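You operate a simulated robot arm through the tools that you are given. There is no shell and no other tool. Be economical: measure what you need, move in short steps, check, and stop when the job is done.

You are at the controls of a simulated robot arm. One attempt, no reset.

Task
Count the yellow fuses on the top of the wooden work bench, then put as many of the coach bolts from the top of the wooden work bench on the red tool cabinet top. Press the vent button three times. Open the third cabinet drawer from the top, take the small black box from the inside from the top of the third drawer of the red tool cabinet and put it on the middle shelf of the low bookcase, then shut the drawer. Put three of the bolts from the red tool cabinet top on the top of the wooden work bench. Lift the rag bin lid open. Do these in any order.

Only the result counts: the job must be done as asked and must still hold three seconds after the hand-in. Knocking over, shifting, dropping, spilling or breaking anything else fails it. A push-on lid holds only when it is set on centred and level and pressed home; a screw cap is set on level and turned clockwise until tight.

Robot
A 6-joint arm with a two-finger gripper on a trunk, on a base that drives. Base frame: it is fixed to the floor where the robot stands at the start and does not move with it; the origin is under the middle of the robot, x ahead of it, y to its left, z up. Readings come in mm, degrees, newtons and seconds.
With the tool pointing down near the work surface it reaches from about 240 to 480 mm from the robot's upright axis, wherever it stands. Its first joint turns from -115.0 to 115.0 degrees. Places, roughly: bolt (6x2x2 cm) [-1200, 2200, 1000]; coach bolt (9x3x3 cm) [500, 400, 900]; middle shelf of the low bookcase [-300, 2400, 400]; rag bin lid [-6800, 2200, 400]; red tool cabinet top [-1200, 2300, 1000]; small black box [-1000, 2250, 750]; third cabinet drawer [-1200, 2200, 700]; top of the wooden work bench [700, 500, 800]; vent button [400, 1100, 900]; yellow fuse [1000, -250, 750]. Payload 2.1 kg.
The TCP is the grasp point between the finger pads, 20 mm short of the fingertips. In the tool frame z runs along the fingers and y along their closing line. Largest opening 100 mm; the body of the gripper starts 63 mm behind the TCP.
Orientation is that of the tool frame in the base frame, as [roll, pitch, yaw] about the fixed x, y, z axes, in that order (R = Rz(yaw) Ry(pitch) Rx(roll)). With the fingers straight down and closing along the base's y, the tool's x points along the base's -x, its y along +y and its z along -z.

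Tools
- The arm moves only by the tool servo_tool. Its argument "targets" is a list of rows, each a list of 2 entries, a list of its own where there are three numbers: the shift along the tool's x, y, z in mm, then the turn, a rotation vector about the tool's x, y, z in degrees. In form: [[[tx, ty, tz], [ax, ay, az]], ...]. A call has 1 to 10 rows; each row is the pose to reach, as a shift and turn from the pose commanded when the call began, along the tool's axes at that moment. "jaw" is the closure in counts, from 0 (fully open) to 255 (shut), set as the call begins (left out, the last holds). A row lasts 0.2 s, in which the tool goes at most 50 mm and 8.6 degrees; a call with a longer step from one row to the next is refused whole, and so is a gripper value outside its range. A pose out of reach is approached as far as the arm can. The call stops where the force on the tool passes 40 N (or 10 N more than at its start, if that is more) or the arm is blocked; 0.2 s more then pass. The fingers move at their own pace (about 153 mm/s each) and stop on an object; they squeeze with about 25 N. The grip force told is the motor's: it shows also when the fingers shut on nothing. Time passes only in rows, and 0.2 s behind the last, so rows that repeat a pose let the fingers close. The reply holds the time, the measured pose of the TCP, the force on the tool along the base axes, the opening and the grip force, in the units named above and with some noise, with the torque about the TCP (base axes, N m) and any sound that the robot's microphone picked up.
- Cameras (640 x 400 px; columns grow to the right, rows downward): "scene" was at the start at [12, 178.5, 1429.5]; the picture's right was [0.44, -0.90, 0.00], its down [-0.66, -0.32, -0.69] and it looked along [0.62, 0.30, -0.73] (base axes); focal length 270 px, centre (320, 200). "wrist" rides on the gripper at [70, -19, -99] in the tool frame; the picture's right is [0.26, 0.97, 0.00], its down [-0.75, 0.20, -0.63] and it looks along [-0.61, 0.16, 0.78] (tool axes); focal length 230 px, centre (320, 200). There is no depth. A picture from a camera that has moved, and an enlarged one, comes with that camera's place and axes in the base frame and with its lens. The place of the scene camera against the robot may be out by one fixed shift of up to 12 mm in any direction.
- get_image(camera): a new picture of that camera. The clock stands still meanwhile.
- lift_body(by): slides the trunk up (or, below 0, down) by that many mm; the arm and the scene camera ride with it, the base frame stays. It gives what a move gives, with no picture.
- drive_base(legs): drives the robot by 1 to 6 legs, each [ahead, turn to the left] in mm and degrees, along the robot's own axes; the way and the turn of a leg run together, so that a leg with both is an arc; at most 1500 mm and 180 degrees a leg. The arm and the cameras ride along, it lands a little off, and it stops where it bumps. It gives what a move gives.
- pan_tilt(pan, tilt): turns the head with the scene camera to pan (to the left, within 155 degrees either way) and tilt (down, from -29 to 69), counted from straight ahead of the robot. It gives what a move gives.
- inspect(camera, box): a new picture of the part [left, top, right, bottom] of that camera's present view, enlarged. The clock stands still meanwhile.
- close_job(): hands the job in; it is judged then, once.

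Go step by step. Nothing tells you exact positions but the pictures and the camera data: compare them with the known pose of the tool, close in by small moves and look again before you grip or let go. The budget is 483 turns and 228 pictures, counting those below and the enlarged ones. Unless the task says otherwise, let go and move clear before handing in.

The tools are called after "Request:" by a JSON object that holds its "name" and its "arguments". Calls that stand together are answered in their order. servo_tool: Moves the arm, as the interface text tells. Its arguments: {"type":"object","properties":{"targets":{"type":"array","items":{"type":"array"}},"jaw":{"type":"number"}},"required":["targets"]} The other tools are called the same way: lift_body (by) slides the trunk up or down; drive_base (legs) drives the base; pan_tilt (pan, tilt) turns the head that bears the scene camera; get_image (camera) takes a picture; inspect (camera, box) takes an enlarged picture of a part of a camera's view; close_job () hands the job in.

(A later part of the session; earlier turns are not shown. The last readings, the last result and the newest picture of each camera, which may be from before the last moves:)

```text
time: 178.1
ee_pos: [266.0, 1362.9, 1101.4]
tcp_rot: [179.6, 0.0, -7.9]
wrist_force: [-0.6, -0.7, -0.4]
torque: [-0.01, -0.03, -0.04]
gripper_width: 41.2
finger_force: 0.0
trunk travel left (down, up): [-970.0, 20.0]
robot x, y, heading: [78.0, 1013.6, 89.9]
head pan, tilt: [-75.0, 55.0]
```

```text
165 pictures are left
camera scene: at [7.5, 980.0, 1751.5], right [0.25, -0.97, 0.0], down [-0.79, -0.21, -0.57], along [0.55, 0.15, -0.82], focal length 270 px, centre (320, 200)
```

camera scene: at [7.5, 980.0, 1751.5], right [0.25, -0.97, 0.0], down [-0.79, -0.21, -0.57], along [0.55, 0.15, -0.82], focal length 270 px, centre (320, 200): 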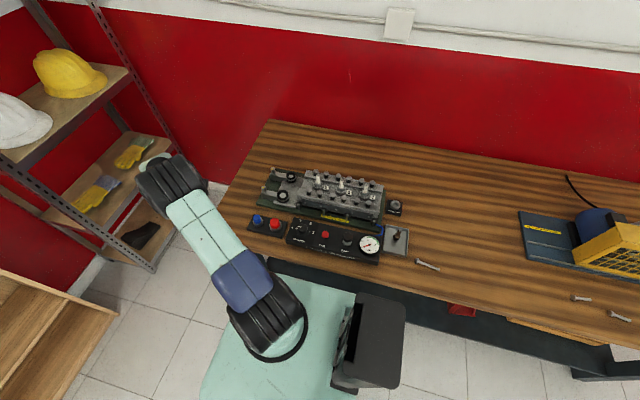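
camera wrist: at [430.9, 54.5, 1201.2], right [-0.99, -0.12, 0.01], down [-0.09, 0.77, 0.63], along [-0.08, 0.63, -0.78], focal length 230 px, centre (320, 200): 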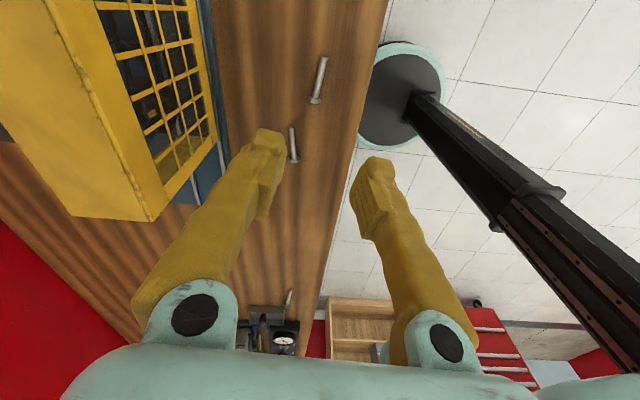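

Request:
{"name": "servo_tool", "arguments": {"targets": [[[38, 21, 0], [0, 0, 8]], [[78, 46, 0], [0, 0, 16]], [[116, 77, 0], [0, 0, 24]], [[148, 114, 0], [0, 0, 32]], [[175, 154, 0], [0, 0, 40]], [[197, 200, 0], [0, 0, 48]], [[212, 248, 0], [0, 0, 56]], [[218, 256, 0], [0, 0, 57]]], "jaw": 255}}

Request:
{"name": "lift_body", "arguments": {"by": -70}}

Request:
{"name": "get_image", "arguments": {"camera": "wrist"}}

Request:
{"name": "inspect", "arguments": {"camera": "scene", "box": [220, 140, 460, 290]}}

```text
refused: row 6 steps farther than a row can; nothing moved
```

```text
time: 179.2
ee_pos: [266.9, 1363.4, 1031.7]
tcp_rot: [179.6, 0.0, -7.9]
wrist_force: [0.1, 0.5, -0.5]
torque: [-0.01, 0.01, -0.01]
gripper_width: 41.3
finger_force: 0.0
trunk travel left (down, up): [-900.0, 90.0]
robot x, y, heading: [72.6, 1016.6, 89.7]
head pan, tilt: [-75.0, 55.0]
```

```text
164 pictures are left
camera wrist: at [336.9, 1373.9, 1131.2], right [0.12, -0.99, 0.01], down [-0.77, -0.09, 0.63], along [-0.63, -0.08, -0.78], focal length 230 px, centre (320, 200)
```

wrist: 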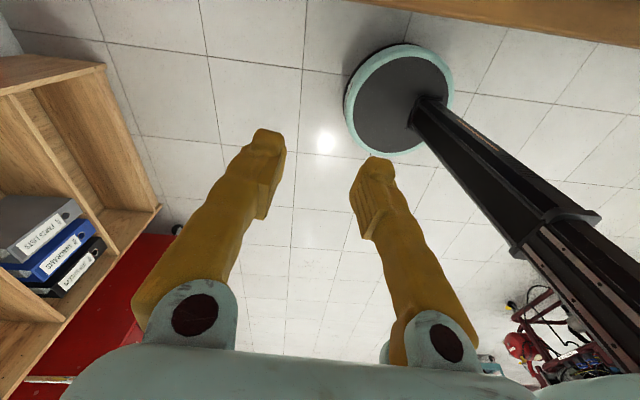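

```text
2.67 times, centred on (340, 215) of scene
camera zoom: at [7.6, 979.6, 1681.5], right [0.25, -0.97, 0.0], down [-0.79, -0.21, -0.57], along [0.55, 0.15, -0.82], focal length 720 px, centre (267, 160)
```

zoom: 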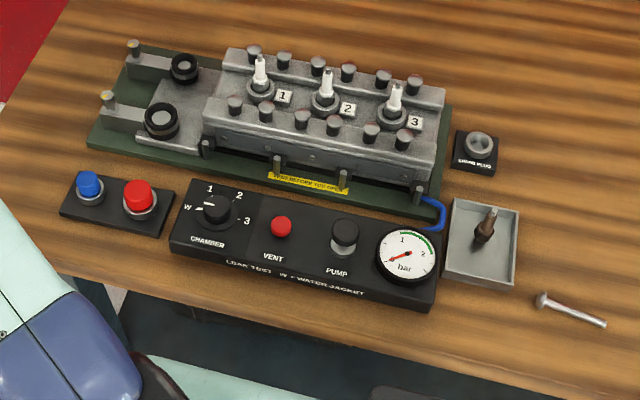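

Request:
{"name": "servo_tool", "arguments": {"targets": [[[38, 21, 0], [0, 0, 8]], [[77, 45, 0], [0, 0, 16]], [[114, 76, 0], [0, 0, 24]], [[146, 112, 0], [0, 0, 32]], [[171, 151, 0], [0, 0, 40]], [[190, 192, 0], [0, 0, 48]], [[205, 236, 0], [0, 0, 54]], [[215, 256, 0], [0, 0, 57]]], "jaw": 255}}

Request:
{"name": "get_image", "arguments": {"camera": "wrist"}}

Request:
{"name": "inspect", "arguments": {"camera": "scene", "box": [220, 140, 460, 290]}}

```text
time: 180.9
ee_pos: [444.6, 1079.4, 1034.7]
tcp_rot: [179.8, -0.2, -65.0]
wrist_force: [-0.5, -0.2, 0.4]
torque: [0.01, 0.02, -0.01]
gripper_width: 0.0
finger_force: 25.2
trunk travel left (down, up): [-900.0, 90.0]
robot x, y, heading: [79.0, 1017.3, 89.9]
head pan, tilt: [-75.0, 55.0]
```

```text
162 pictures are left
camera wrist: at [490.0, 1025.9, 1133.1], right [-0.77, -0.64, 0.0], down [-0.5, 0.6, 0.63], along [-0.41, 0.48, -0.78], focal length 230 px, centre (320, 200)
```

wrist: 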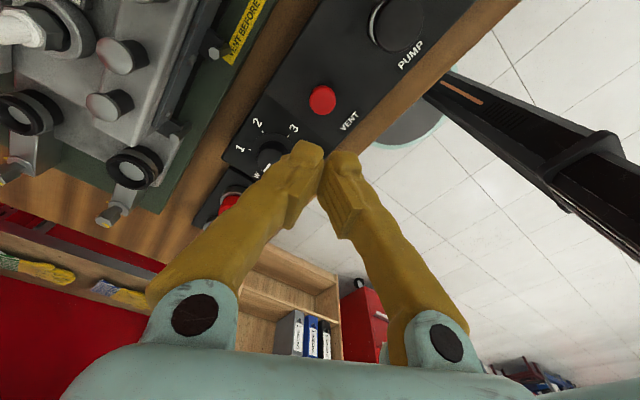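

```text
2.67 times, centred on (340, 215) of scene
camera zoom: at [8.1, 979.0, 1681.5], right [0.25, -0.97, 0.0], down [-0.79, -0.21, -0.57], along [0.55, 0.15, -0.82], focal length 720 px, centre (267, 160)
```

zoom: 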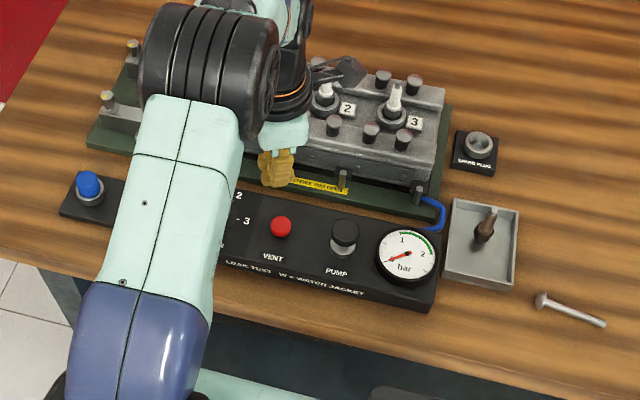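

The closed fingers are almost over VENT. I'll nudge 4 mm and descend part way.

Request:
{"name": "servo_tool", "arguments": {"targets": [[[3, 1, 40], [0, 0, 0]], [[3, 1, 80], [0, 0, 0]], [[3, 1, 95], [0, 0, 0]]]}}

Request:
{"name": "get_image", "arguments": {"camera": "wrist"}}

Request:
{"name": "inspect", "arguments": {"camera": "scene", "box": [260, 180, 420, 280]}}

```text
time: 181.8
ee_pos: [442.9, 1077.3, 937.3]
tcp_rot: [180.0, -0.4, -64.9]
wrist_force: [-0.2, -0.1, 0.5]
torque: [0.01, 0.0, 0.01]
gripper_width: 0.0
finger_force: 24.8
trunk travel left (down, up): [-900.0, 90.0]
robot x, y, heading: [74.9, 1017.8, 89.9]
head pan, tilt: [-75.0, 55.0]
```

```text
160 pictures are left
camera wrist: at [489.2, 1023.1, 1037.1], right [-0.77, -0.64, 0.0], down [-0.5, 0.6, 0.63], along [-0.4, 0.48, -0.78], focal length 230 px, centre (320, 200)
```

wrist: 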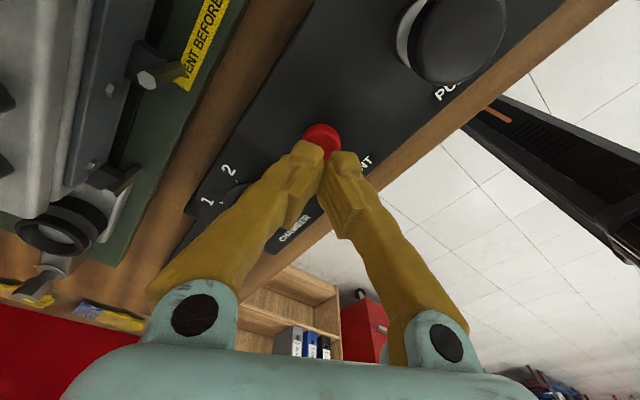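

```text
4.00 times, centred on (340, 230) of scene
camera zoom: at [7.5, 979.7, 1681.5], right [0.25, -0.97, 0.0], down [-0.79, -0.21, -0.57], along [0.55, 0.15, -0.82], focal length 1080 px, centre (240, 80)
```

zoom: 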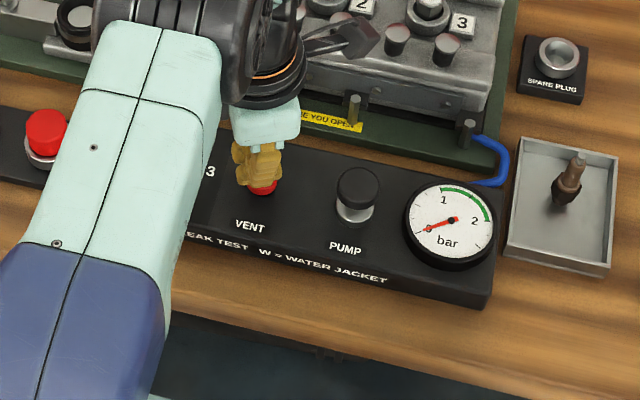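

Fingers are nearly on the button; shift 4 mm toward −y and press down gently.

Request:
{"name": "servo_tool", "arguments": {"targets": [[[5, 0, 8], [0, 0, 0]], [[5, 0, 14], [0, 0, 0]], [[5, 0, 18], [0, 0, 0]], [[5, 0, 22], [0, 0, 0]], [[5, 0, 26], [0, 0, 0]], [[5, 0, 30], [0, 0, 0]]]}}

Request:
{"name": "get_image", "arguments": {"camera": "wrist"}}

```text
time: 183.2
ee_pos: [444.9, 1071.7, 910.3]
tcp_rot: [-179.7, -0.5, -64.9]
wrist_force: [2.4, 0.0, 17.6]
torque: [0.0, -0.01, -0.03]
gripper_width: 5.7
finger_force: 29.6
trunk travel left (down, up): [-900.0, 90.0]
robot x, y, heading: [74.2, 1020.4, 89.7]
head pan, tilt: [-75.0, 55.0]
heard: click
```

```text
158 pictures are left
camera wrist: at [491.3, 1018.1, 1010.5], right [-0.77, -0.64, 0.0], down [-0.5, 0.6, 0.62], along [-0.4, 0.48, -0.78], focal length 230 px, centre (320, 200)
```

wrist: 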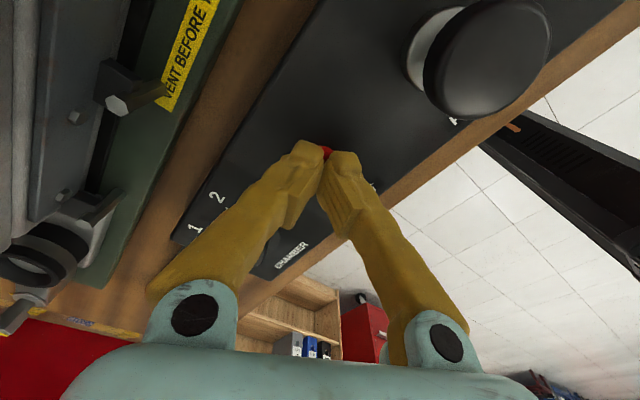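

One click heard. Release and press again.

Request:
{"name": "servo_tool", "arguments": {"targets": [[[0, 0, -10], [0, 0, 0]], [[0, 0, -20], [0, 0, 0]], [[0, 0, -20], [0, 0, 0]]]}}

Request:
{"name": "servo_tool", "arguments": {"targets": [[[0, 0, 8], [0, 0, 0]], [[0, 0, 12], [0, 0, 0]], [[0, 0, 16], [0, 0, 0]], [[0, 0, 20], [0, 0, 0]]]}}

Request:
{"name": "servo_tool", "arguments": {"targets": [[[0, 0, -10], [0, 0, 0]], [[0, 0, -20], [0, 0, 0]], [[0, 0, -20], [0, 0, 0]]]}}

```text
time: 183.9
ee_pos: [445.7, 1072.6, 927.8]
tcp_rot: [179.9, -0.3, -64.9]
wrist_force: [0.2, -0.7, 0.2]
torque: [-0.01, 0.05, 0.01]
gripper_width: 0.0
finger_force: 29.4
trunk travel left (down, up): [-900.0, 90.0]
robot x, y, heading: [75.1, 1018.0, 89.6]
head pan, tilt: [-75.0, 55.0]
```

```text
time: 184.9
ee_pos: [445.8, 1071.7, 910.9]
tcp_rot: [-179.9, -0.6, -65.0]
wrist_force: [2.8, 2.1, 17.1]
torque: [0.04, -0.02, -0.01]
gripper_width: 6.3
finger_force: 29.6
trunk travel left (down, up): [-900.0, 90.0]
robot x, y, heading: [76.6, 1016.9, 89.9]
head pan, tilt: [-75.0, 55.0]
heard: click
```

```text
time: 185.8
ee_pos: [445.5, 1071.7, 927.8]
tcp_rot: [179.8, -0.3, -64.9]
wrist_force: [0.4, -1.2, 0.9]
torque: [0.02, 0.02, -0.01]
gripper_width: 0.0
finger_force: 30.2
trunk travel left (down, up): [-900.0, 90.0]
robot x, y, heading: [77.3, 1019.7, 89.5]
head pan, tilt: [-75.0, 55.0]
```

Two clicks so far. Third and last press.

Request:
{"name": "servo_tool", "arguments": {"targets": [[[0, 0, 8], [0, 0, 0]], [[0, 0, 12], [0, 0, 0]], [[0, 0, 16], [0, 0, 0]], [[0, 0, 20], [0, 0, 0]]]}}

Request:
{"name": "servo_tool", "arguments": {"targets": [[[0, 0, -20], [0, 0, 0]], [[0, 0, -60], [0, 0, 0]], [[0, 0, -100], [0, 0, 0]]]}}

Request:
{"name": "lift_body", "arguments": {"by": 90}}

Request:
{"name": "inspect", "arguments": {"camera": "scene", "box": [220, 140, 460, 290]}}

```text
time: 186.8
ee_pos: [445.8, 1072.7, 910.8]
tcp_rot: [-179.9, -0.5, -64.9]
wrist_force: [1.0, 0.3, 17.3]
torque: [0.04, -0.02, -0.02]
gripper_width: 5.8
finger_force: 29.6
trunk travel left (down, up): [-900.0, 90.0]
robot x, y, heading: [75.4, 1016.5, 89.7]
head pan, tilt: [-75.0, 55.0]
heard: click
```

```text
time: 187.6
ee_pos: [446.7, 1070.9, 1007.8]
tcp_rot: [179.7, -0.3, -64.9]
wrist_force: [-0.4, 1.1, -0.9]
torque: [0.03, -0.02, 0.0]
gripper_width: 0.0
finger_force: 29.3
trunk travel left (down, up): [-900.0, 90.0]
robot x, y, heading: [74.3, 1018.0, 90.0]
head pan, tilt: [-75.0, 55.0]
```

```text
time: 188.8
ee_pos: [446.6, 1071.5, 1098.4]
tcp_rot: [179.8, -0.4, -64.9]
wrist_force: [-0.4, -0.2, -0.5]
torque: [-0.01, -0.03, 0.01]
gripper_width: 0.0
finger_force: 29.2
trunk travel left (down, up): [-990.0, 0.0]
robot x, y, heading: [76.2, 1014.2, 89.6]
head pan, tilt: [-75.0, 55.0]
```

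```text
2.67 times, centred on (340, 215) of scene
camera zoom: at [7.7, 979.5, 1771.5], right [0.25, -0.97, 0.0], down [-0.79, -0.21, -0.57], along [0.55, 0.15, -0.82], focal length 720 px, centre (267, 160)
```

zoom: 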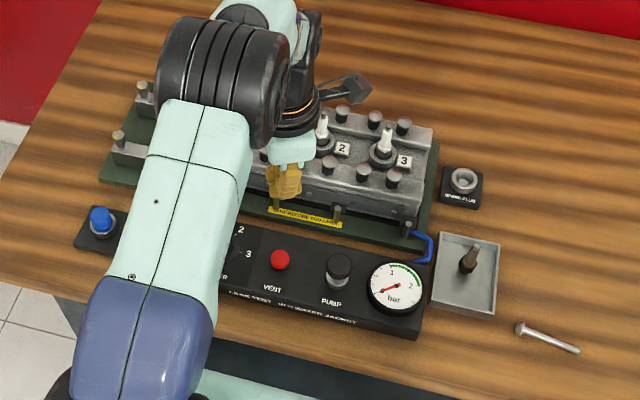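

VENT pressed three times. Now to the cabinet: I'll drive in front of it and look at the drawers.

Request:
{"name": "drive_base", "arguments": {"legs": [[0, 69.3], [1355, 0], [0, -69.1]]}}

Request:
{"name": "lift_body", "arguments": {"by": -400}}

Request:
{"name": "pan_tilt", "arguments": {"pan": 0, "tilt": 40}}

Request:
{"name": "get_image", "arguments": {"camera": "scene"}}

```text
time: 201.6
ee_pos: [-826.0, 1556.6, 1098.1]
tcp_rot: [179.8, -0.3, -63.9]
wrist_force: [0.5, 0.1, -0.1]
torque: [-0.02, -0.05, -0.01]
gripper_width: 0.2
finger_force: 29.1
trunk travel left (down, up): [-990.0, 0.0]
robot x, y, heading: [-1193.1, 1493.7, 91.1]
head pan, tilt: [-75.0, 55.0]
```

```text
time: 205.4
ee_pos: [-825.0, 1556.5, 699.0]
tcp_rot: [179.7, -0.3, -63.8]
wrist_force: [-0.6, 0.2, -0.6]
torque: [-0.01, -0.02, -0.04]
gripper_width: 0.1
finger_force: 29.3
trunk travel left (down, up): [-590.0, 400.0]
robot x, y, heading: [-1193.6, 1496.8, 90.9]
head pan, tilt: [-75.0, 55.0]
```

```text
time: 206.9
ee_pos: [-826.7, 1556.4, 698.5]
tcp_rot: [179.8, -0.2, -63.8]
wrist_force: [-0.2, -0.7, -0.9]
torque: [-0.03, 0.0, 0.01]
gripper_width: 0.0
finger_force: 29.4
trunk travel left (down, up): [-590.0, 400.0]
robot x, y, heading: [-1196.1, 1497.7, 90.9]
head pan, tilt: [0.0, 40.0]
```

```text
156 pictures are left
camera scene: at [-1333.5, 1521.6, 1392.2], right [1.0, 0.01, 0.0], down [0.01, -0.64, -0.77], along [-0.01, 0.77, -0.64], focal length 270 px, centre (320, 200)
```

scene: 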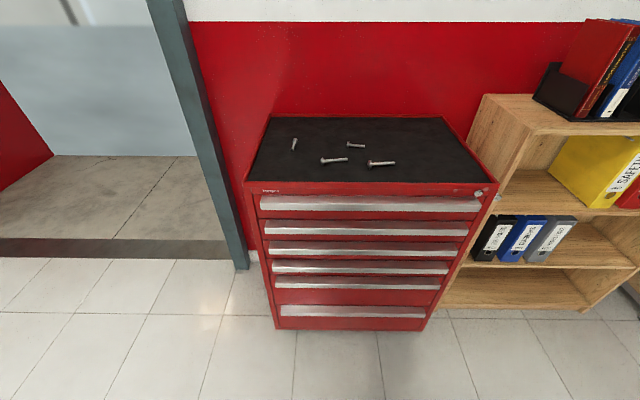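

There are six drawers; the third has its bar handle around z ≈ 715. I'll zoom in on the handle shape.

Request:
{"name": "inspect", "arguments": {"camera": "scene", "box": [240, 170, 400, 270]}}

Request:
{"name": "lift_body", "arguments": {"by": -450}}

Request:
{"name": "pan_tilt", "arguments": {"pan": 5, "tilt": 20}}

Request:
{"name": "get_image", "arguments": {"camera": "scene"}}

Request:
{"name": "inspect", "arguments": {"camera": "scene", "box": [220, 150, 380, 250]}}

```text
4.00 times, centred on (320, 220) of scene
camera zoom: at [-1333.5, 1521.6, 1392.2], right [1.0, 0.01, 0.0], down [0.01, -0.64, -0.77], along [-0.01, 0.77, -0.64], focal length 1080 px, centre (320, 120)
```

zoom: 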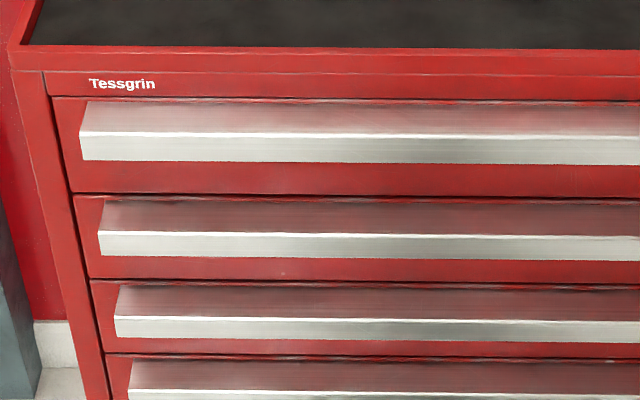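

```text
refused: -450 is not a number from -400 to 400
```

```text
time: 207.7
ee_pos: [-825.5, 1555.9, 698.9]
tcp_rot: [179.8, -0.3, -63.8]
wrist_force: [0.9, 0.2, -0.4]
torque: [0.02, 0.0, 0.04]
gripper_width: 0.1
finger_force: 30.2
trunk travel left (down, up): [-590.0, 400.0]
robot x, y, heading: [-1188.4, 1494.8, 90.5]
head pan, tilt: [5.0, 20.0]
```

```text
154 pictures are left
camera scene: at [-1341.8, 1529.3, 1423.6], right [0.99, 0.1, 0.0], down [0.03, -0.34, -0.94], along [-0.09, 0.93, -0.34], focal length 270 px, centre (320, 200)
```

scene: 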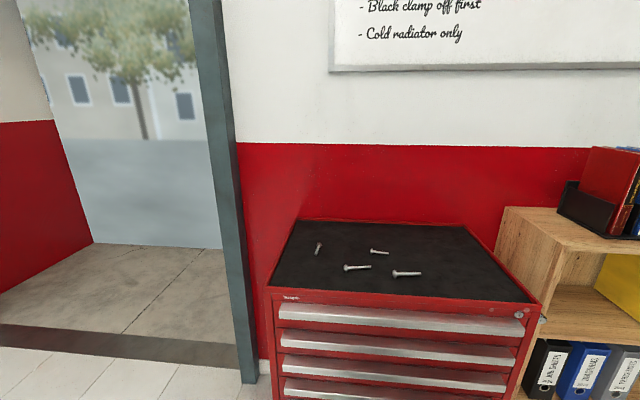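

```text
4.00 times, centred on (300, 200) of scene
camera zoom: at [-1341.8, 1529.3, 1423.6], right [0.99, 0.1, 0.0], down [0.03, -0.34, -0.94], along [-0.09, 0.93, -0.34], focal length 1080 px, centre (400, 200)
```

zoom: 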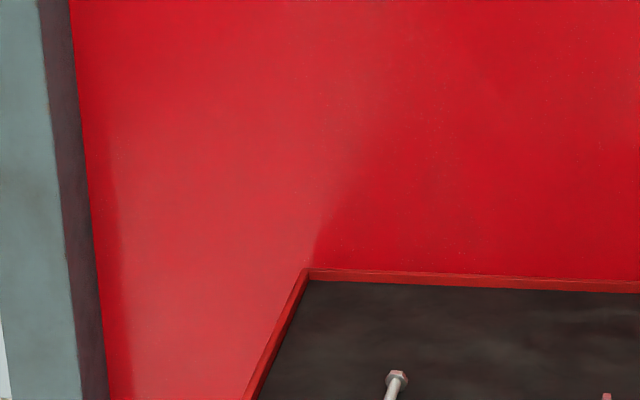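

The handle is a bar protruding ~35 mm. I'll swing the arm to the front and then turn the tool horizontal to grip it top and bottom.

Request:
{"name": "servo_tool", "arguments": {"targets": [[[-46, -13, 0], [0, 0, -6.4]], [[-93, -18, 0], [0, 0, -12.8]], [[-141, -15, 0], [0, 0, -19.2]], [[-188, -5, 0], [0, 0, -25.6]], [[-233, 13, 0], [0, 0, -32]], [[-275, 36, 0], [0, 0, -38.4]], [[-314, 65, 0], [0, 0, -44.8]], [[-348, 99, 0], [0, 0, -51.2]], [[-380, 136, 0], [0, 0, -57.6]], [[-407, 175, 0], [0, 0, -63.8]]]}}

```text
time: 209.9
ee_pos: [-1164.9, 1844.1, 696.6]
tcp_rot: [179.6, -0.1, 0.1]
wrist_force: [0.0, -0.8, -0.7]
torque: [-0.03, 0.0, 0.01]
gripper_width: 0.0
finger_force: 29.8
trunk travel left (down, up): [-590.0, 400.0]
robot x, y, heading: [-1195.4, 1493.0, 91.1]
head pan, tilt: [5.0, 20.0]
```

Request:
{"name": "servo_tool", "arguments": {"targets": [[[0, -15, -2], [8.5, 0, 0]], [[0, -30, -4], [17, 0, 0]], [[0, -45, -6], [25.5, 0, 0]], [[0, -60, -8], [34, 0, 0]], [[0, -75, -10], [42.5, 0, 0]], [[0, -90, -12], [51, 0, 0]], [[0, -105, -14], [59.5, 0, 0]], [[0, -120, -16], [68, 0, 0]], [[0, -133, -18], [76.5, 0, 0]], [[0, -145, -20], [85, 0, 0]]]}}

Request:
{"name": "servo_tool", "arguments": {"targets": [[[0, 0, 0], [5.4, 0, 0]]], "jaw": 115}}

Request:
{"name": "get_image", "arguments": {"camera": "wrist"}}

Request:
{"name": "pan_tilt", "arguments": {"pan": 5, "tilt": 45}}

Request:
{"name": "get_image", "arguments": {"camera": "scene"}}

```text
time: 212.1
ee_pos: [-1163.4, 1990.4, 714.4]
tcp_rot: [-95.3, 0.0, 0.0]
wrist_force: [0.2, -0.1, 0.1]
torque: [0.0, -0.02, 0.0]
gripper_width: 0.0
finger_force: 29.3
out of reach, approached as far as the arm can: row 2, 3
trunk travel left (down, up): [-590.0, 400.0]
robot x, y, heading: [-1197.2, 1496.1, 91.1]
head pan, tilt: [5.0, 20.0]
```

```text
time: 212.5
ee_pos: [-1163.3, 1989.8, 714.6]
tcp_rot: [-90.0, -0.1, 0.1]
wrist_force: [0.0, -0.6, 1.0]
torque: [0.0, -0.01, -0.02]
gripper_width: 55.0
finger_force: 0.1
trunk travel left (down, up): [-590.0, 400.0]
robot x, y, heading: [-1196.2, 1496.7, 91.1]
head pan, tilt: [5.0, 20.0]
```

```text
152 pictures are left
camera wrist: at [-1093.7, 1891.7, 733.9], right [0.26, 0.0, -0.97], down [-0.75, -0.63, -0.2], along [-0.61, 0.78, -0.16], focal length 230 px, centre (320, 200)
```

wrist: 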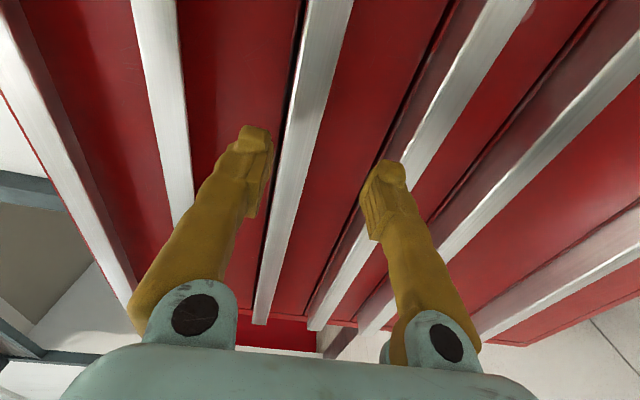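

```text
time: 213.4
ee_pos: [-1162.3, 1989.9, 714.9]
tcp_rot: [-90.0, 0.0, 0.0]
wrist_force: [0.4, -0.1, -0.1]
torque: [-0.01, -0.02, 0.0]
gripper_width: 55.0
finger_force: 0.0
trunk travel left (down, up): [-590.0, 400.0]
robot x, y, heading: [-1192.8, 1495.2, 90.8]
head pan, tilt: [5.0, 45.0]
```

```text
151 pictures are left
camera scene: at [-1340.9, 1517.6, 1385.0], right [0.99, 0.1, 0.0], down [0.07, -0.7, -0.71], along [-0.07, 0.7, -0.71], focal length 270 px, centre (320, 200)
```

scene: 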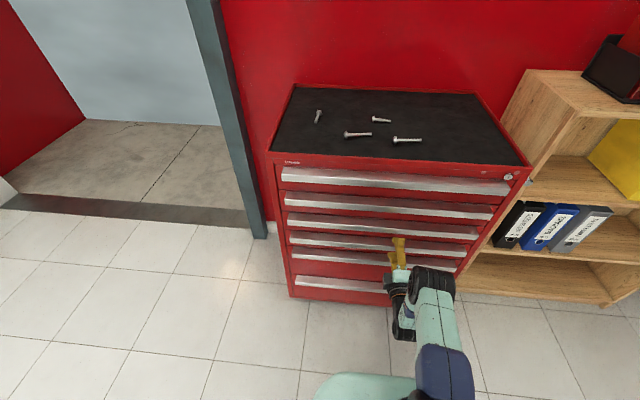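

The third bar lies between the fingers at z ≈ 723. I'll raise 8 mm and advance.

Request:
{"name": "servo_tool", "arguments": {"targets": [[[0, -8, 15], [0, 0, 0]], [[0, -8, 35], [0, 0, 0]], [[0, -8, 50], [0, 0, 0]]]}}

Request:
{"name": "get_image", "arguments": {"camera": "wrist"}}

Request:
{"name": "inspect", "arguments": {"camera": "scene", "box": [340, 190, 500, 290]}}

```text
time: 214.2
ee_pos: [-1162.1, 2039.9, 723.9]
tcp_rot: [-90.0, 0.0, 0.1]
wrist_force: [-0.7, 0.0, 0.2]
torque: [0.01, 0.01, 0.02]
gripper_width: 54.7
finger_force: 0.0
trunk travel left (down, up): [-590.0, 400.0]
robot x, y, heading: [-1194.3, 1490.1, 90.8]
head pan, tilt: [5.0, 45.0]
```

```text
150 pictures are left
camera wrist: at [-1093.4, 1941.6, 742.5], right [0.26, 0.0, -0.97], down [-0.75, -0.63, -0.2], along [-0.61, 0.78, -0.16], focal length 230 px, centre (320, 200)
```

wrist: 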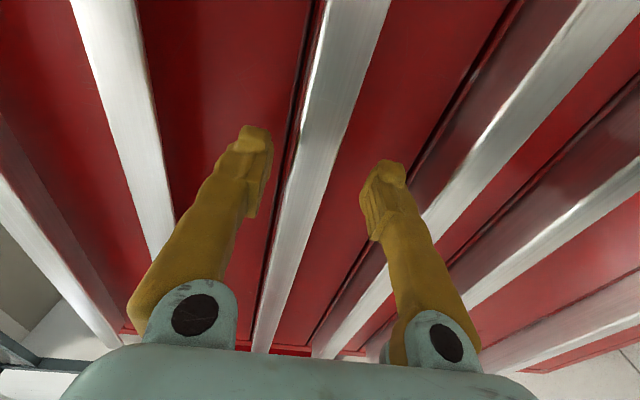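

```text
4.00 times, centred on (420, 240) of scene
camera zoom: at [-1340.9, 1517.7, 1384.9], right [0.99, 0.1, 0.0], down [0.07, -0.7, -0.71], along [-0.07, 0.7, -0.71], focal length 1080 px, centre (-80, 40)
```

zoom: 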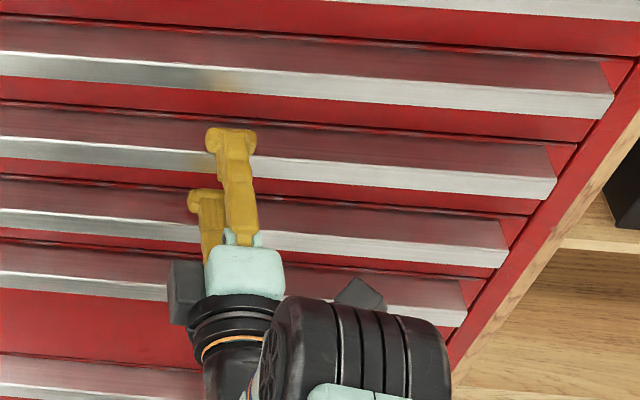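

The fingers straddle the third bar. Raise 5 mm and advance 35 mm.

Request:
{"name": "servo_tool", "arguments": {"targets": [[[0, -5, 10], [0, 0, 0]], [[0, -5, 20], [0, 0, 0]], [[0, -5, 28], [0, 0, 0]], [[0, -5, 35], [0, 0, 0]]]}}

Request:
{"name": "get_image", "arguments": {"camera": "wrist"}}

Request:
{"name": "inspect", "arguments": {"camera": "scene", "box": [340, 190, 500, 290]}}

```text
time: 215.2
ee_pos: [-1162.8, 2068.1, 729.2]
tcp_rot: [-90.1, 0.1, 0.0]
wrist_force: [-0.4, -39.5, -9.6]
torque: [0.28, -0.34, 0.01]
gripper_width: 54.6
finger_force: 0.0
trunk travel left (down, up): [-590.0, 400.0]
robot x, y, heading: [-1193.3, 1495.3, 91.0]
head pan, tilt: [5.0, 45.0]
```

```text
148 pictures are left
camera wrist: at [-1093.8, 1970.1, 748.3], right [0.26, 0.0, -0.97], down [-0.75, -0.63, -0.2], along [-0.61, 0.78, -0.16], focal length 230 px, centre (320, 200)
```

wrist: 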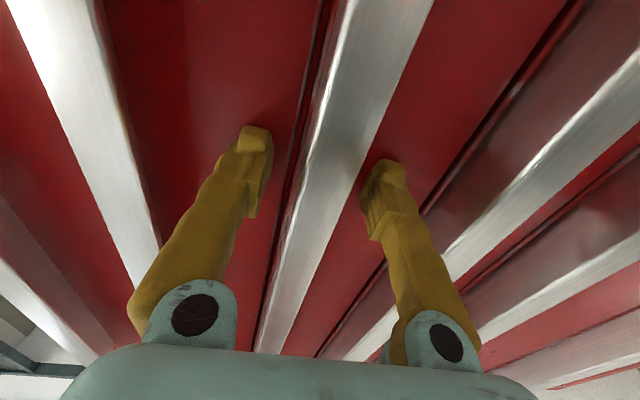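

```text
4.00 times, centred on (420, 240) of scene
camera zoom: at [-1341.1, 1508.6, 1384.8], right [0.99, 0.1, 0.0], down [0.07, -0.7, -0.71], along [-0.07, 0.71, -0.7], focal length 1080 px, centre (-80, 40)
```

zoom: 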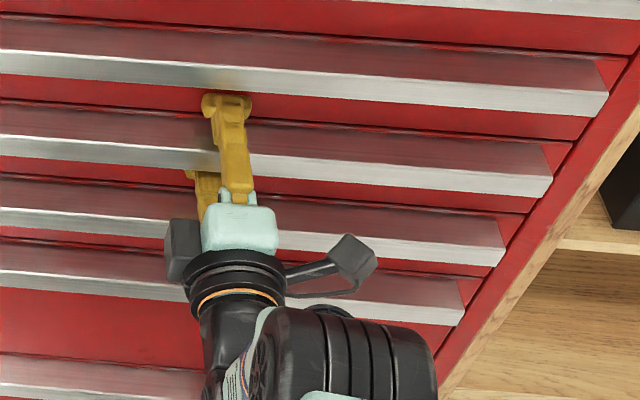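

Fingertips touched the drawer face. I'll back off 5 mm and close on the bar.

Request:
{"name": "servo_tool", "arguments": {"targets": [[[0, 0, -6], [0, 0, 0]], [[0, 0, -6], [0, 0, 0]]]}}

Request:
{"name": "servo_tool", "arguments": {"targets": [[[0, 0, 0], [0, 0, 0]], [[0, 0, 0], [0, 0, 0]], [[0, 0, 0], [0, 0, 0]]], "jaw": 255}}

Request:
{"name": "inspect", "arguments": {"camera": "scene", "box": [340, 190, 500, 290]}}

Request:
{"name": "get_image", "arguments": {"camera": "wrist"}}

```text
time: 215.8
ee_pos: [-1163.8, 2067.1, 730.3]
tcp_rot: [-89.7, 0.1, 0.0]
wrist_force: [-0.7, -8.7, -2.8]
torque: [-0.35, 0.08, 0.02]
gripper_width: 56.7
finger_force: 0.8
trunk travel left (down, up): [-590.0, 400.0]
robot x, y, heading: [-1192.8, 1494.4, 90.7]
head pan, tilt: [5.0, 45.0]
```

```text
time: 216.6
ee_pos: [-1162.8, 2068.9, 731.5]
tcp_rot: [-89.5, -0.1, -0.1]
wrist_force: [0.9, 5.1, 12.0]
torque: [1.25, 0.36, 0.27]
gripper_width: 16.9
finger_force: 42.4
trunk travel left (down, up): [-590.0, 400.0]
robot x, y, heading: [-1195.8, 1493.2, 90.8]
head pan, tilt: [5.0, 45.0]
```

```text
4.00 times, centred on (420, 240) of scene
camera zoom: at [-1340.9, 1515.4, 1385.2], right [0.99, 0.1, 0.0], down [0.07, -0.7, -0.71], along [-0.07, 0.7, -0.71], focal length 1080 px, centre (-80, 40)
```

zoom: 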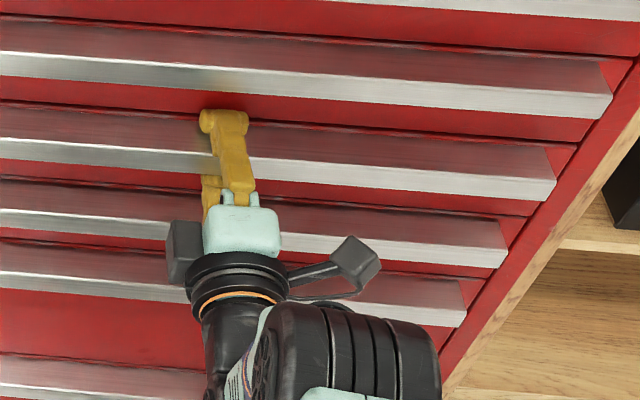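

```text
145 pictures are left
camera wrist: at [-1093.6, 1969.8, 750.2], right [0.26, 0.01, -0.97], down [-0.75, -0.63, -0.21], along [-0.61, 0.78, -0.16], focal length 230 px, centre (320, 200)
```

wrist: 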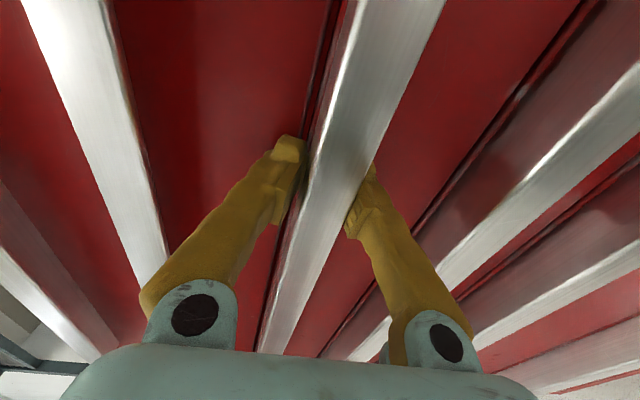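

The bar is gripped (17 mm). I'll pull gently with the arm first.

Request:
{"name": "servo_tool", "arguments": {"targets": [[[0, 0, -10], [0, 0, 0]], [[0, 0, -20], [0, 0, 0]], [[0, 0, -30], [0, 0, 0]], [[0, 0, -40], [0, 0, 0]]]}}

Request:
{"name": "get_image", "arguments": {"camera": "scene"}}

```text
time: 217.6
ee_pos: [-1163.5, 2025.4, 731.6]
tcp_rot: [-89.6, 0.0, 0.1]
wrist_force: [0.6, -2.0, 21.2]
torque: [1.15, 0.1, -0.23]
gripper_width: 17.0
finger_force: 43.4
trunk travel left (down, up): [-590.0, 400.0]
robot x, y, heading: [-1194.0, 1492.3, 90.7]
head pan, tilt: [5.0, 45.0]
```

```text
144 pictures are left
camera scene: at [-1340.9, 1511.7, 1385.1], right [0.99, 0.1, 0.0], down [0.07, -0.7, -0.71], along [-0.07, 0.71, -0.7], focal length 270 px, centre (320, 200)
```

scene: 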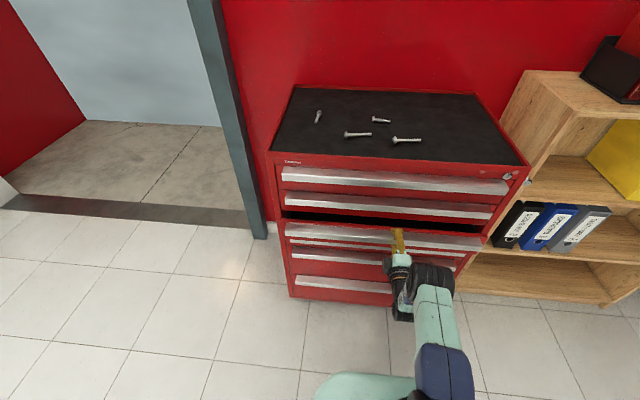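

The third drawer is opening. I'll back the base to draw it further out.

Request:
{"name": "drive_base", "arguments": {"legs": [[-220, 0]]}}

Request:
{"name": "get_image", "arguments": {"camera": "scene"}}

```text
time: 219.3
ee_pos: [-1163.0, 1807.6, 731.8]
tcp_rot: [-89.5, -0.2, 0.1]
wrist_force: [-13.3, 1.7, 18.0]
torque: [1.32, 0.43, 0.92]
gripper_width: 16.8
finger_force: 42.6
trunk travel left (down, up): [-590.0, 400.0]
robot x, y, heading: [-1191.2, 1276.9, 90.8]
head pan, tilt: [5.0, 45.0]
```

```text
143 pictures are left
camera scene: at [-1341.8, 1292.9, 1384.6], right [0.99, 0.1, 0.0], down [0.07, -0.7, -0.71], along [-0.07, 0.71, -0.7], focal length 270 px, centre (320, 200)
```

scene: 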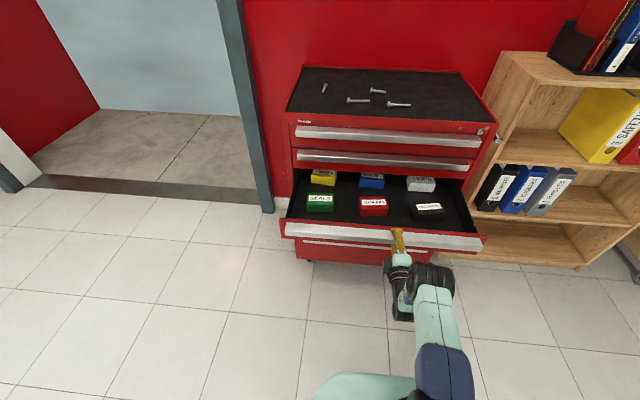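

The drawer is open with six boxes; the black one is front right. I'll release the handle and look closer.

Request:
{"name": "servo_tool", "arguments": {"targets": [[[0, 0, 0], [0, 0, 0]], [[0, 0, 0], [0, 0, 0]]], "jaw": 115}}

Request:
{"name": "servo_tool", "arguments": {"targets": [[[0, 0, -20], [0, 0, 0]], [[0, 0, -50], [0, 0, 0]]]}}

Request:
{"name": "drive_base", "arguments": {"legs": [[-80, 0]]}}

Request:
{"name": "inspect", "arguments": {"camera": "scene", "box": [260, 120, 500, 270]}}

```text
time: 219.9
ee_pos: [-1160.5, 1809.7, 728.7]
tcp_rot: [-89.7, 0.0, 0.2]
wrist_force: [-0.5, 0.5, -1.0]
torque: [0.0, 0.0, -0.04]
gripper_width: 54.7
finger_force: 0.1
trunk travel left (down, up): [-590.0, 400.0]
robot x, y, heading: [-1190.9, 1273.0, 90.9]
head pan, tilt: [5.0, 45.0]
```

```text
time: 220.5
ee_pos: [-1160.4, 1759.6, 729.1]
tcp_rot: [-89.7, 0.0, 0.2]
wrist_force: [0.3, -0.4, 0.0]
torque: [-0.03, -0.01, 0.0]
gripper_width: 54.8
finger_force: 0.1
trunk travel left (down, up): [-590.0, 400.0]
robot x, y, heading: [-1192.7, 1273.4, 91.2]
head pan, tilt: [5.0, 45.0]
```

```text
time: 221.6
ee_pos: [-1159.0, 1679.2, 728.7]
tcp_rot: [-89.6, 0.0, 0.1]
wrist_force: [0.9, 0.2, 0.2]
torque: [-0.01, 0.01, 0.01]
gripper_width: 54.8
finger_force: 0.0
trunk travel left (down, up): [-590.0, 400.0]
robot x, y, heading: [-1189.4, 1198.2, 91.0]
head pan, tilt: [5.0, 45.0]
```

```text
2.67 times, centred on (380, 195) of scene
camera zoom: at [-1336.6, 1216.9, 1385.0], right [0.99, 0.1, 0.0], down [0.07, -0.7, -0.71], along [-0.07, 0.7, -0.71], focal length 720 px, centre (160, 213)
```

zoom: 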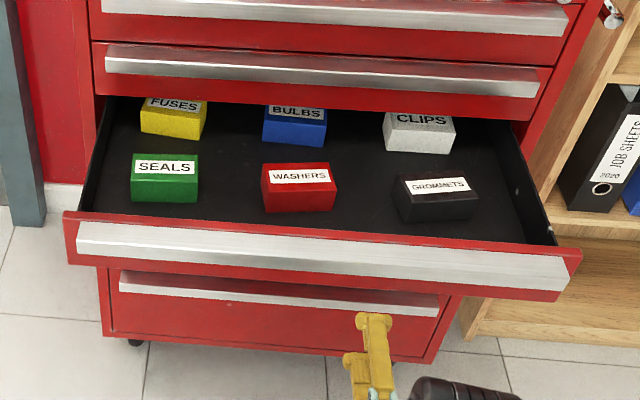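

The black GROMMETS box looks about 90 mm wide. I'll raise, come closer with the tool tilted 45° forward-down, and view it with the wrist camera.

Request:
{"name": "lift_body", "arguments": {"by": 220}}

Request:
{"name": "servo_tool", "arguments": {"targets": [[[25, 0, -8], [-8, 0, 0]], [[50, 0, -16], [-16, 0, 0]], [[75, 0, -24], [-24, 0, 0]], [[100, 0, -32], [-32, 0, 0]], [[115, 0, -40], [-40, 0, 0]], [[120, 0, -40], [-45, 0, 0]]], "jaw": 0}}

Request:
{"name": "drive_base", "arguments": {"legs": [[290, 0]]}}

Request:
{"name": "get_image", "arguments": {"camera": "wrist"}}

Request:
{"name": "get_image", "arguments": {"camera": "scene"}}

```text
time: 223.9
ee_pos: [-1159.3, 1678.9, 948.8]
tcp_rot: [-89.7, 0.0, 0.3]
wrist_force: [0.6, 0.6, 0.8]
torque: [-0.02, -0.01, 0.02]
gripper_width: 55.2
finger_force: 0.0
trunk travel left (down, up): [-810.0, 180.0]
robot x, y, heading: [-1191.7, 1193.0, 90.9]
head pan, tilt: [5.0, 45.0]
```

```text
time: 225.3
ee_pos: [-1040.2, 1638.9, 950.3]
tcp_rot: [-134.8, 0.0, 0.0]
wrist_force: [-0.3, 0.5, -0.6]
torque: [0.04, -0.02, -0.01]
gripper_width: 100.2
finger_force: 0.2
trunk travel left (down, up): [-810.0, 180.0]
robot x, y, heading: [-1186.3, 1192.6, 90.7]
head pan, tilt: [5.0, 45.0]
```

```text
time: 227.3
ee_pos: [-1045.9, 1931.7, 949.8]
tcp_rot: [-134.6, 0.0, 0.2]
wrist_force: [0.2, 0.1, -0.2]
torque: [0.01, 0.0, 0.01]
gripper_width: 99.9
finger_force: 0.0
trunk travel left (down, up): [-810.0, 180.0]
robot x, y, heading: [-1195.8, 1488.9, 90.9]
head pan, tilt: [5.0, 45.0]
```

```text
141 pictures are left
camera wrist: at [-975.7, 1874.9, 1032.7], right [0.26, -0.68, -0.69], down [-0.75, -0.59, 0.3], along [-0.61, 0.44, -0.66], focal length 230 px, centre (320, 200)
```

wrist: 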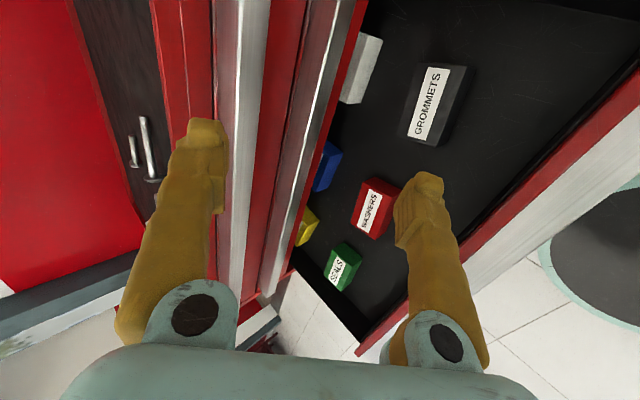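

```text
140 pictures are left
camera scene: at [-1341.2, 1508.8, 1605.0], right [0.99, 0.1, 0.0], down [0.07, -0.7, -0.71], along [-0.07, 0.7, -0.71], focal length 270 px, centre (320, 200)
```

scene: 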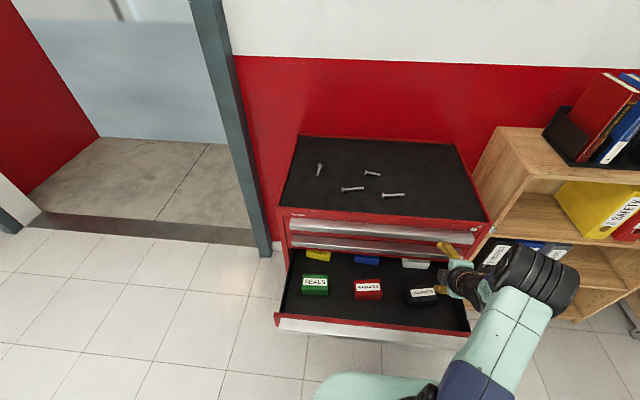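

I need the fingers closing along x with the tilt, so I'll turn the tool 90° about its axis and look again.

Request:
{"name": "servo_tool", "arguments": {"targets": [[[0, 0, 0], [0, 0, -8.5]], [[0, 0, 0], [0, 0, -17]], [[0, 0, 0], [0, 0, -25.5]], [[0, 0, 0], [0, 0, -34]], [[0, 0, 0], [0, 0, -42.5]], [[0, 0, 0], [0, 0, -51]], [[0, 0, 0], [0, 0, -59.5]], [[0, 0, 0], [0, 0, -68]], [[0, 0, 0], [0, 0, -76.5]], [[0, 0, 0], [0, 0, -85]]]}}

Request:
{"name": "get_image", "arguments": {"camera": "wrist"}}

Request:
{"name": "inspect", "arguments": {"camera": "scene", "box": [340, 230, 500, 330]}}

```text
time: 229.5
ee_pos: [-1043.9, 1931.4, 948.1]
tcp_rot: [-175.1, -45.1, 83.4]
wrist_force: [-0.1, 0.3, -0.5]
torque: [-0.03, 0.0, 0.03]
gripper_width: 100.0
finger_force: 0.1
trunk travel left (down, up): [-810.0, 180.0]
robot x, y, heading: [-1191.1, 1483.9, 91.1]
head pan, tilt: [5.0, 45.0]
```

```text
139 pictures are left
camera wrist: at [-1058.4, 1912.0, 1069.6], right [0.98, 0.13, 0.13], down [0.14, -0.98, -0.1], along [0.11, 0.12, -0.99], focal length 230 px, centre (320, 200)
```

wrist: 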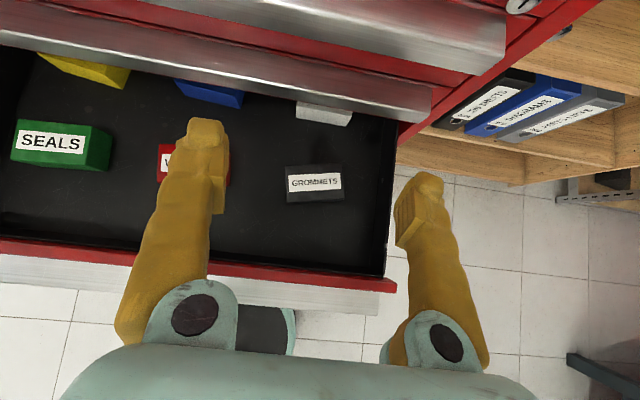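

```text
4.00 times, centred on (420, 280) of scene
camera zoom: at [-1341.2, 1509.9, 1604.9], right [0.99, 0.1, 0.0], down [0.07, -0.7, -0.71], along [-0.07, 0.7, -0.71], focal length 1080 px, centre (-80, -120)
```

zoom: 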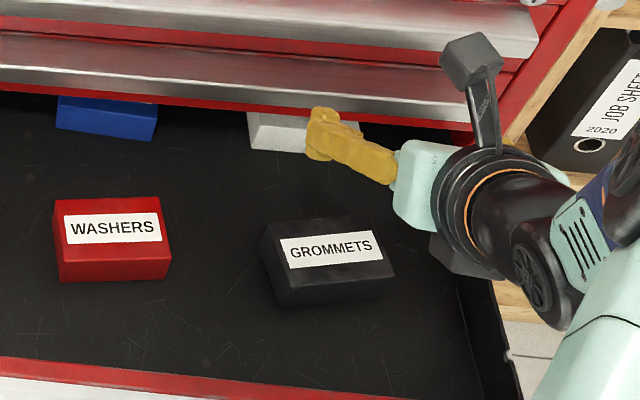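

The box is ~87 mm wide, centred near (−1033, 1974), turned ~13°. I'll align the tool with it and come in to a pre-grasp pose.

Request:
{"name": "servo_tool", "arguments": {"targets": [[[-32, 10, 18], [2.3, 0, -3.5]], [[-64, 21, 37], [4.6, 0, -7]], [[-96, 31, 55], [6.9, 0.4, -10.5]], [[-128, 41, 74], [9.2, 0.8, -14.2]], [[-128, 41, 74], [9.2, 0.8, -14.2]]]}}

Request:
{"name": "get_image", "arguments": {"camera": "wrist"}}

Request:
{"name": "inspect", "arguments": {"camera": "scene", "box": [340, 220, 500, 320]}}

```text
time: 230.7
ee_pos: [-1014.4, 1891.3, 804.0]
tcp_rot: [179.5, -46.5, 103.6]
wrist_force: [-0.2, 0.4, -0.1]
torque: [0.01, 0.03, 0.01]
gripper_width: 100.0
finger_force: 0.0
trunk travel left (down, up): [-810.0, 180.0]
robot x, y, heading: [-1192.7, 1488.7, 91.0]
head pan, tilt: [5.0, 45.0]
```

```text
137 pictures are left
camera wrist: at [-1028.9, 1864.7, 922.9], right [0.9, 0.39, 0.19], down [0.42, -0.9, -0.11], along [0.13, 0.18, -0.98], focal length 230 px, centre (320, 200)
```

wrist: 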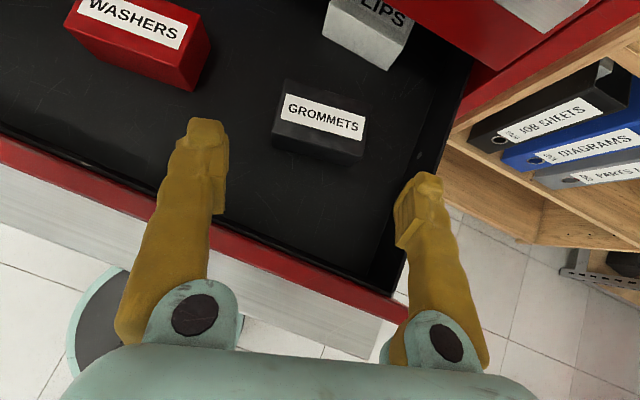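

```text
4.00 times, centred on (420, 270) of scene
camera zoom: at [-1341.7, 1509.8, 1604.9], right [0.99, 0.1, 0.0], down [0.07, -0.7, -0.71], along [-0.07, 0.7, -0.71], focal length 1080 px, centre (-80, -80)
```

zoom: 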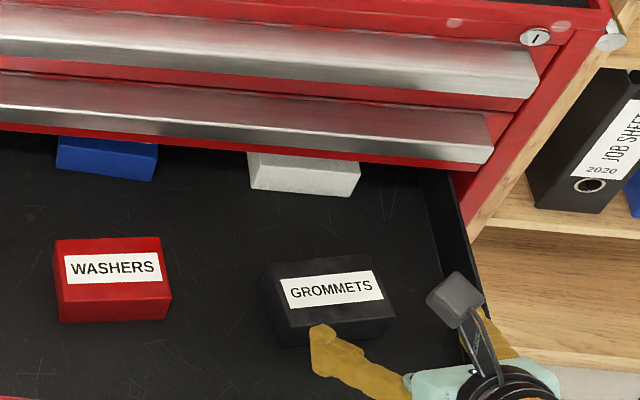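

Refined: the box top is near z ≈ 700, centre (−1033, 1994), ~92 mm long. It should just fit the 100 mm opening; I'll close in along the tool axis and check.

Request:
{"name": "servo_tool", "arguments": {"targets": [[[-5, 3, 30], [0, 0, 0]], [[-11, 6, 70], [0, 0, 0]], [[-11, 6, 90], [0, 0, 0]]]}}

Request:
{"name": "get_image", "arguments": {"camera": "wrist"}}

Request:
{"name": "inspect", "arguments": {"camera": "scene", "box": [340, 220, 500, 320]}}

```text
time: 231.5
ee_pos: [-1020.3, 1938.5, 740.7]
tcp_rot: [179.8, -46.5, 103.5]
wrist_force: [0.7, 0.3, 0.3]
torque: [0.01, 0.03, -0.03]
gripper_width: 100.0
finger_force: 0.0
out of reach, approached as far as the arm can: row 3
trunk travel left (down, up): [-810.0, 180.0]
robot x, y, heading: [-1195.2, 1490.7, 91.0]
head pan, tilt: [5.0, 45.0]
```

```text
135 pictures are left
camera wrist: at [-1034.6, 1913.0, 861.1], right [0.9, 0.39, 0.19], down [0.42, -0.9, -0.11], along [0.13, 0.18, -0.98], focal length 230 px, centre (320, 200)
```

wrist: 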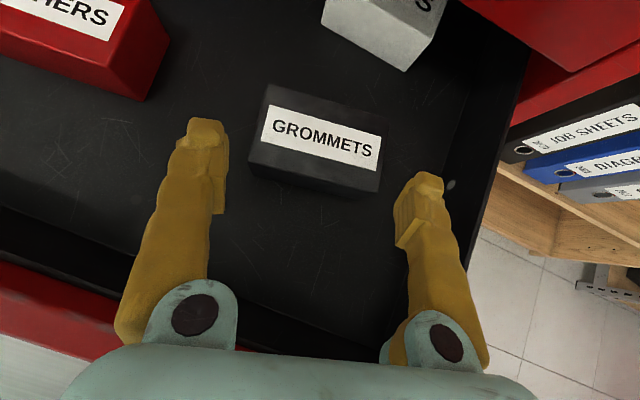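

```text
4.00 times, centred on (420, 270) of scene
camera zoom: at [-1341.1, 1509.3, 1605.0], right [0.99, 0.1, 0.0], down [0.07, -0.7, -0.71], along [-0.07, 0.7, -0.71], focal length 1080 px, centre (-80, -80)
```

zoom: 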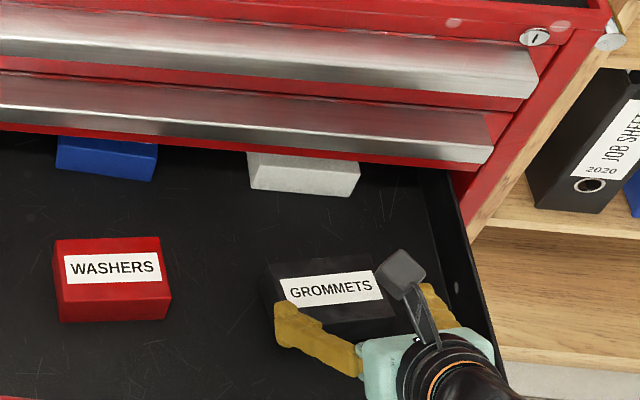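

Reach limit; I'll raise the arm 100 mm and lower the trunk 100 mm to gain reach.

Request:
{"name": "servo_tool", "arguments": {"targets": [[[24, 0, -23], [0, 0, 0]], [[48, 0, -46], [0, 0, 0]], [[72, 0, -69], [0, 0, 0]]]}}

Request:
{"name": "lift_body", "arguments": {"by": -100}}

Request:
{"name": "get_image", "arguments": {"camera": "wrist"}}

```text
time: 232.3
ee_pos: [-1019.3, 1939.8, 843.2]
tcp_rot: [179.6, -46.5, 103.5]
wrist_force: [-0.8, 0.3, 0.4]
torque: [-0.03, 0.03, -0.03]
gripper_width: 100.1
finger_force: 0.0
trunk travel left (down, up): [-810.0, 180.0]
robot x, y, heading: [-1193.2, 1486.7, 91.1]
head pan, tilt: [5.0, 45.0]
```

```text
time: 233.6
ee_pos: [-1021.4, 1939.1, 742.3]
tcp_rot: [179.6, -46.5, 103.5]
wrist_force: [-1.1, 0.2, 0.2]
torque: [0.04, 0.04, 0.0]
gripper_width: 100.0
finger_force: 0.1
trunk travel left (down, up): [-710.0, 280.0]
robot x, y, heading: [-1186.9, 1488.9, 91.2]
head pan, tilt: [5.0, 45.0]
```

```text
133 pictures are left
camera wrist: at [-1034.9, 1912.5, 861.7], right [0.9, 0.39, 0.19], down [0.42, -0.9, -0.11], along [0.13, 0.18, -0.98], focal length 230 px, centre (320, 200)
```

wrist: 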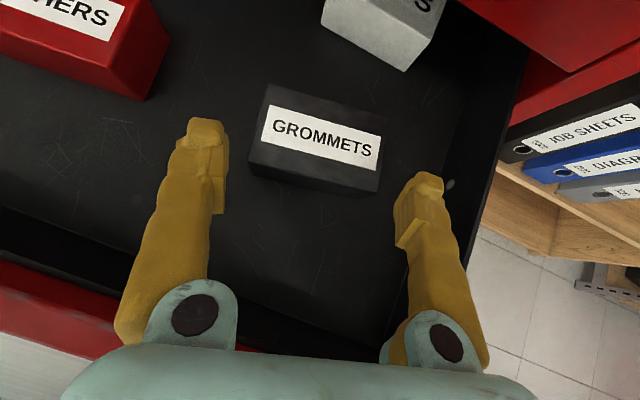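

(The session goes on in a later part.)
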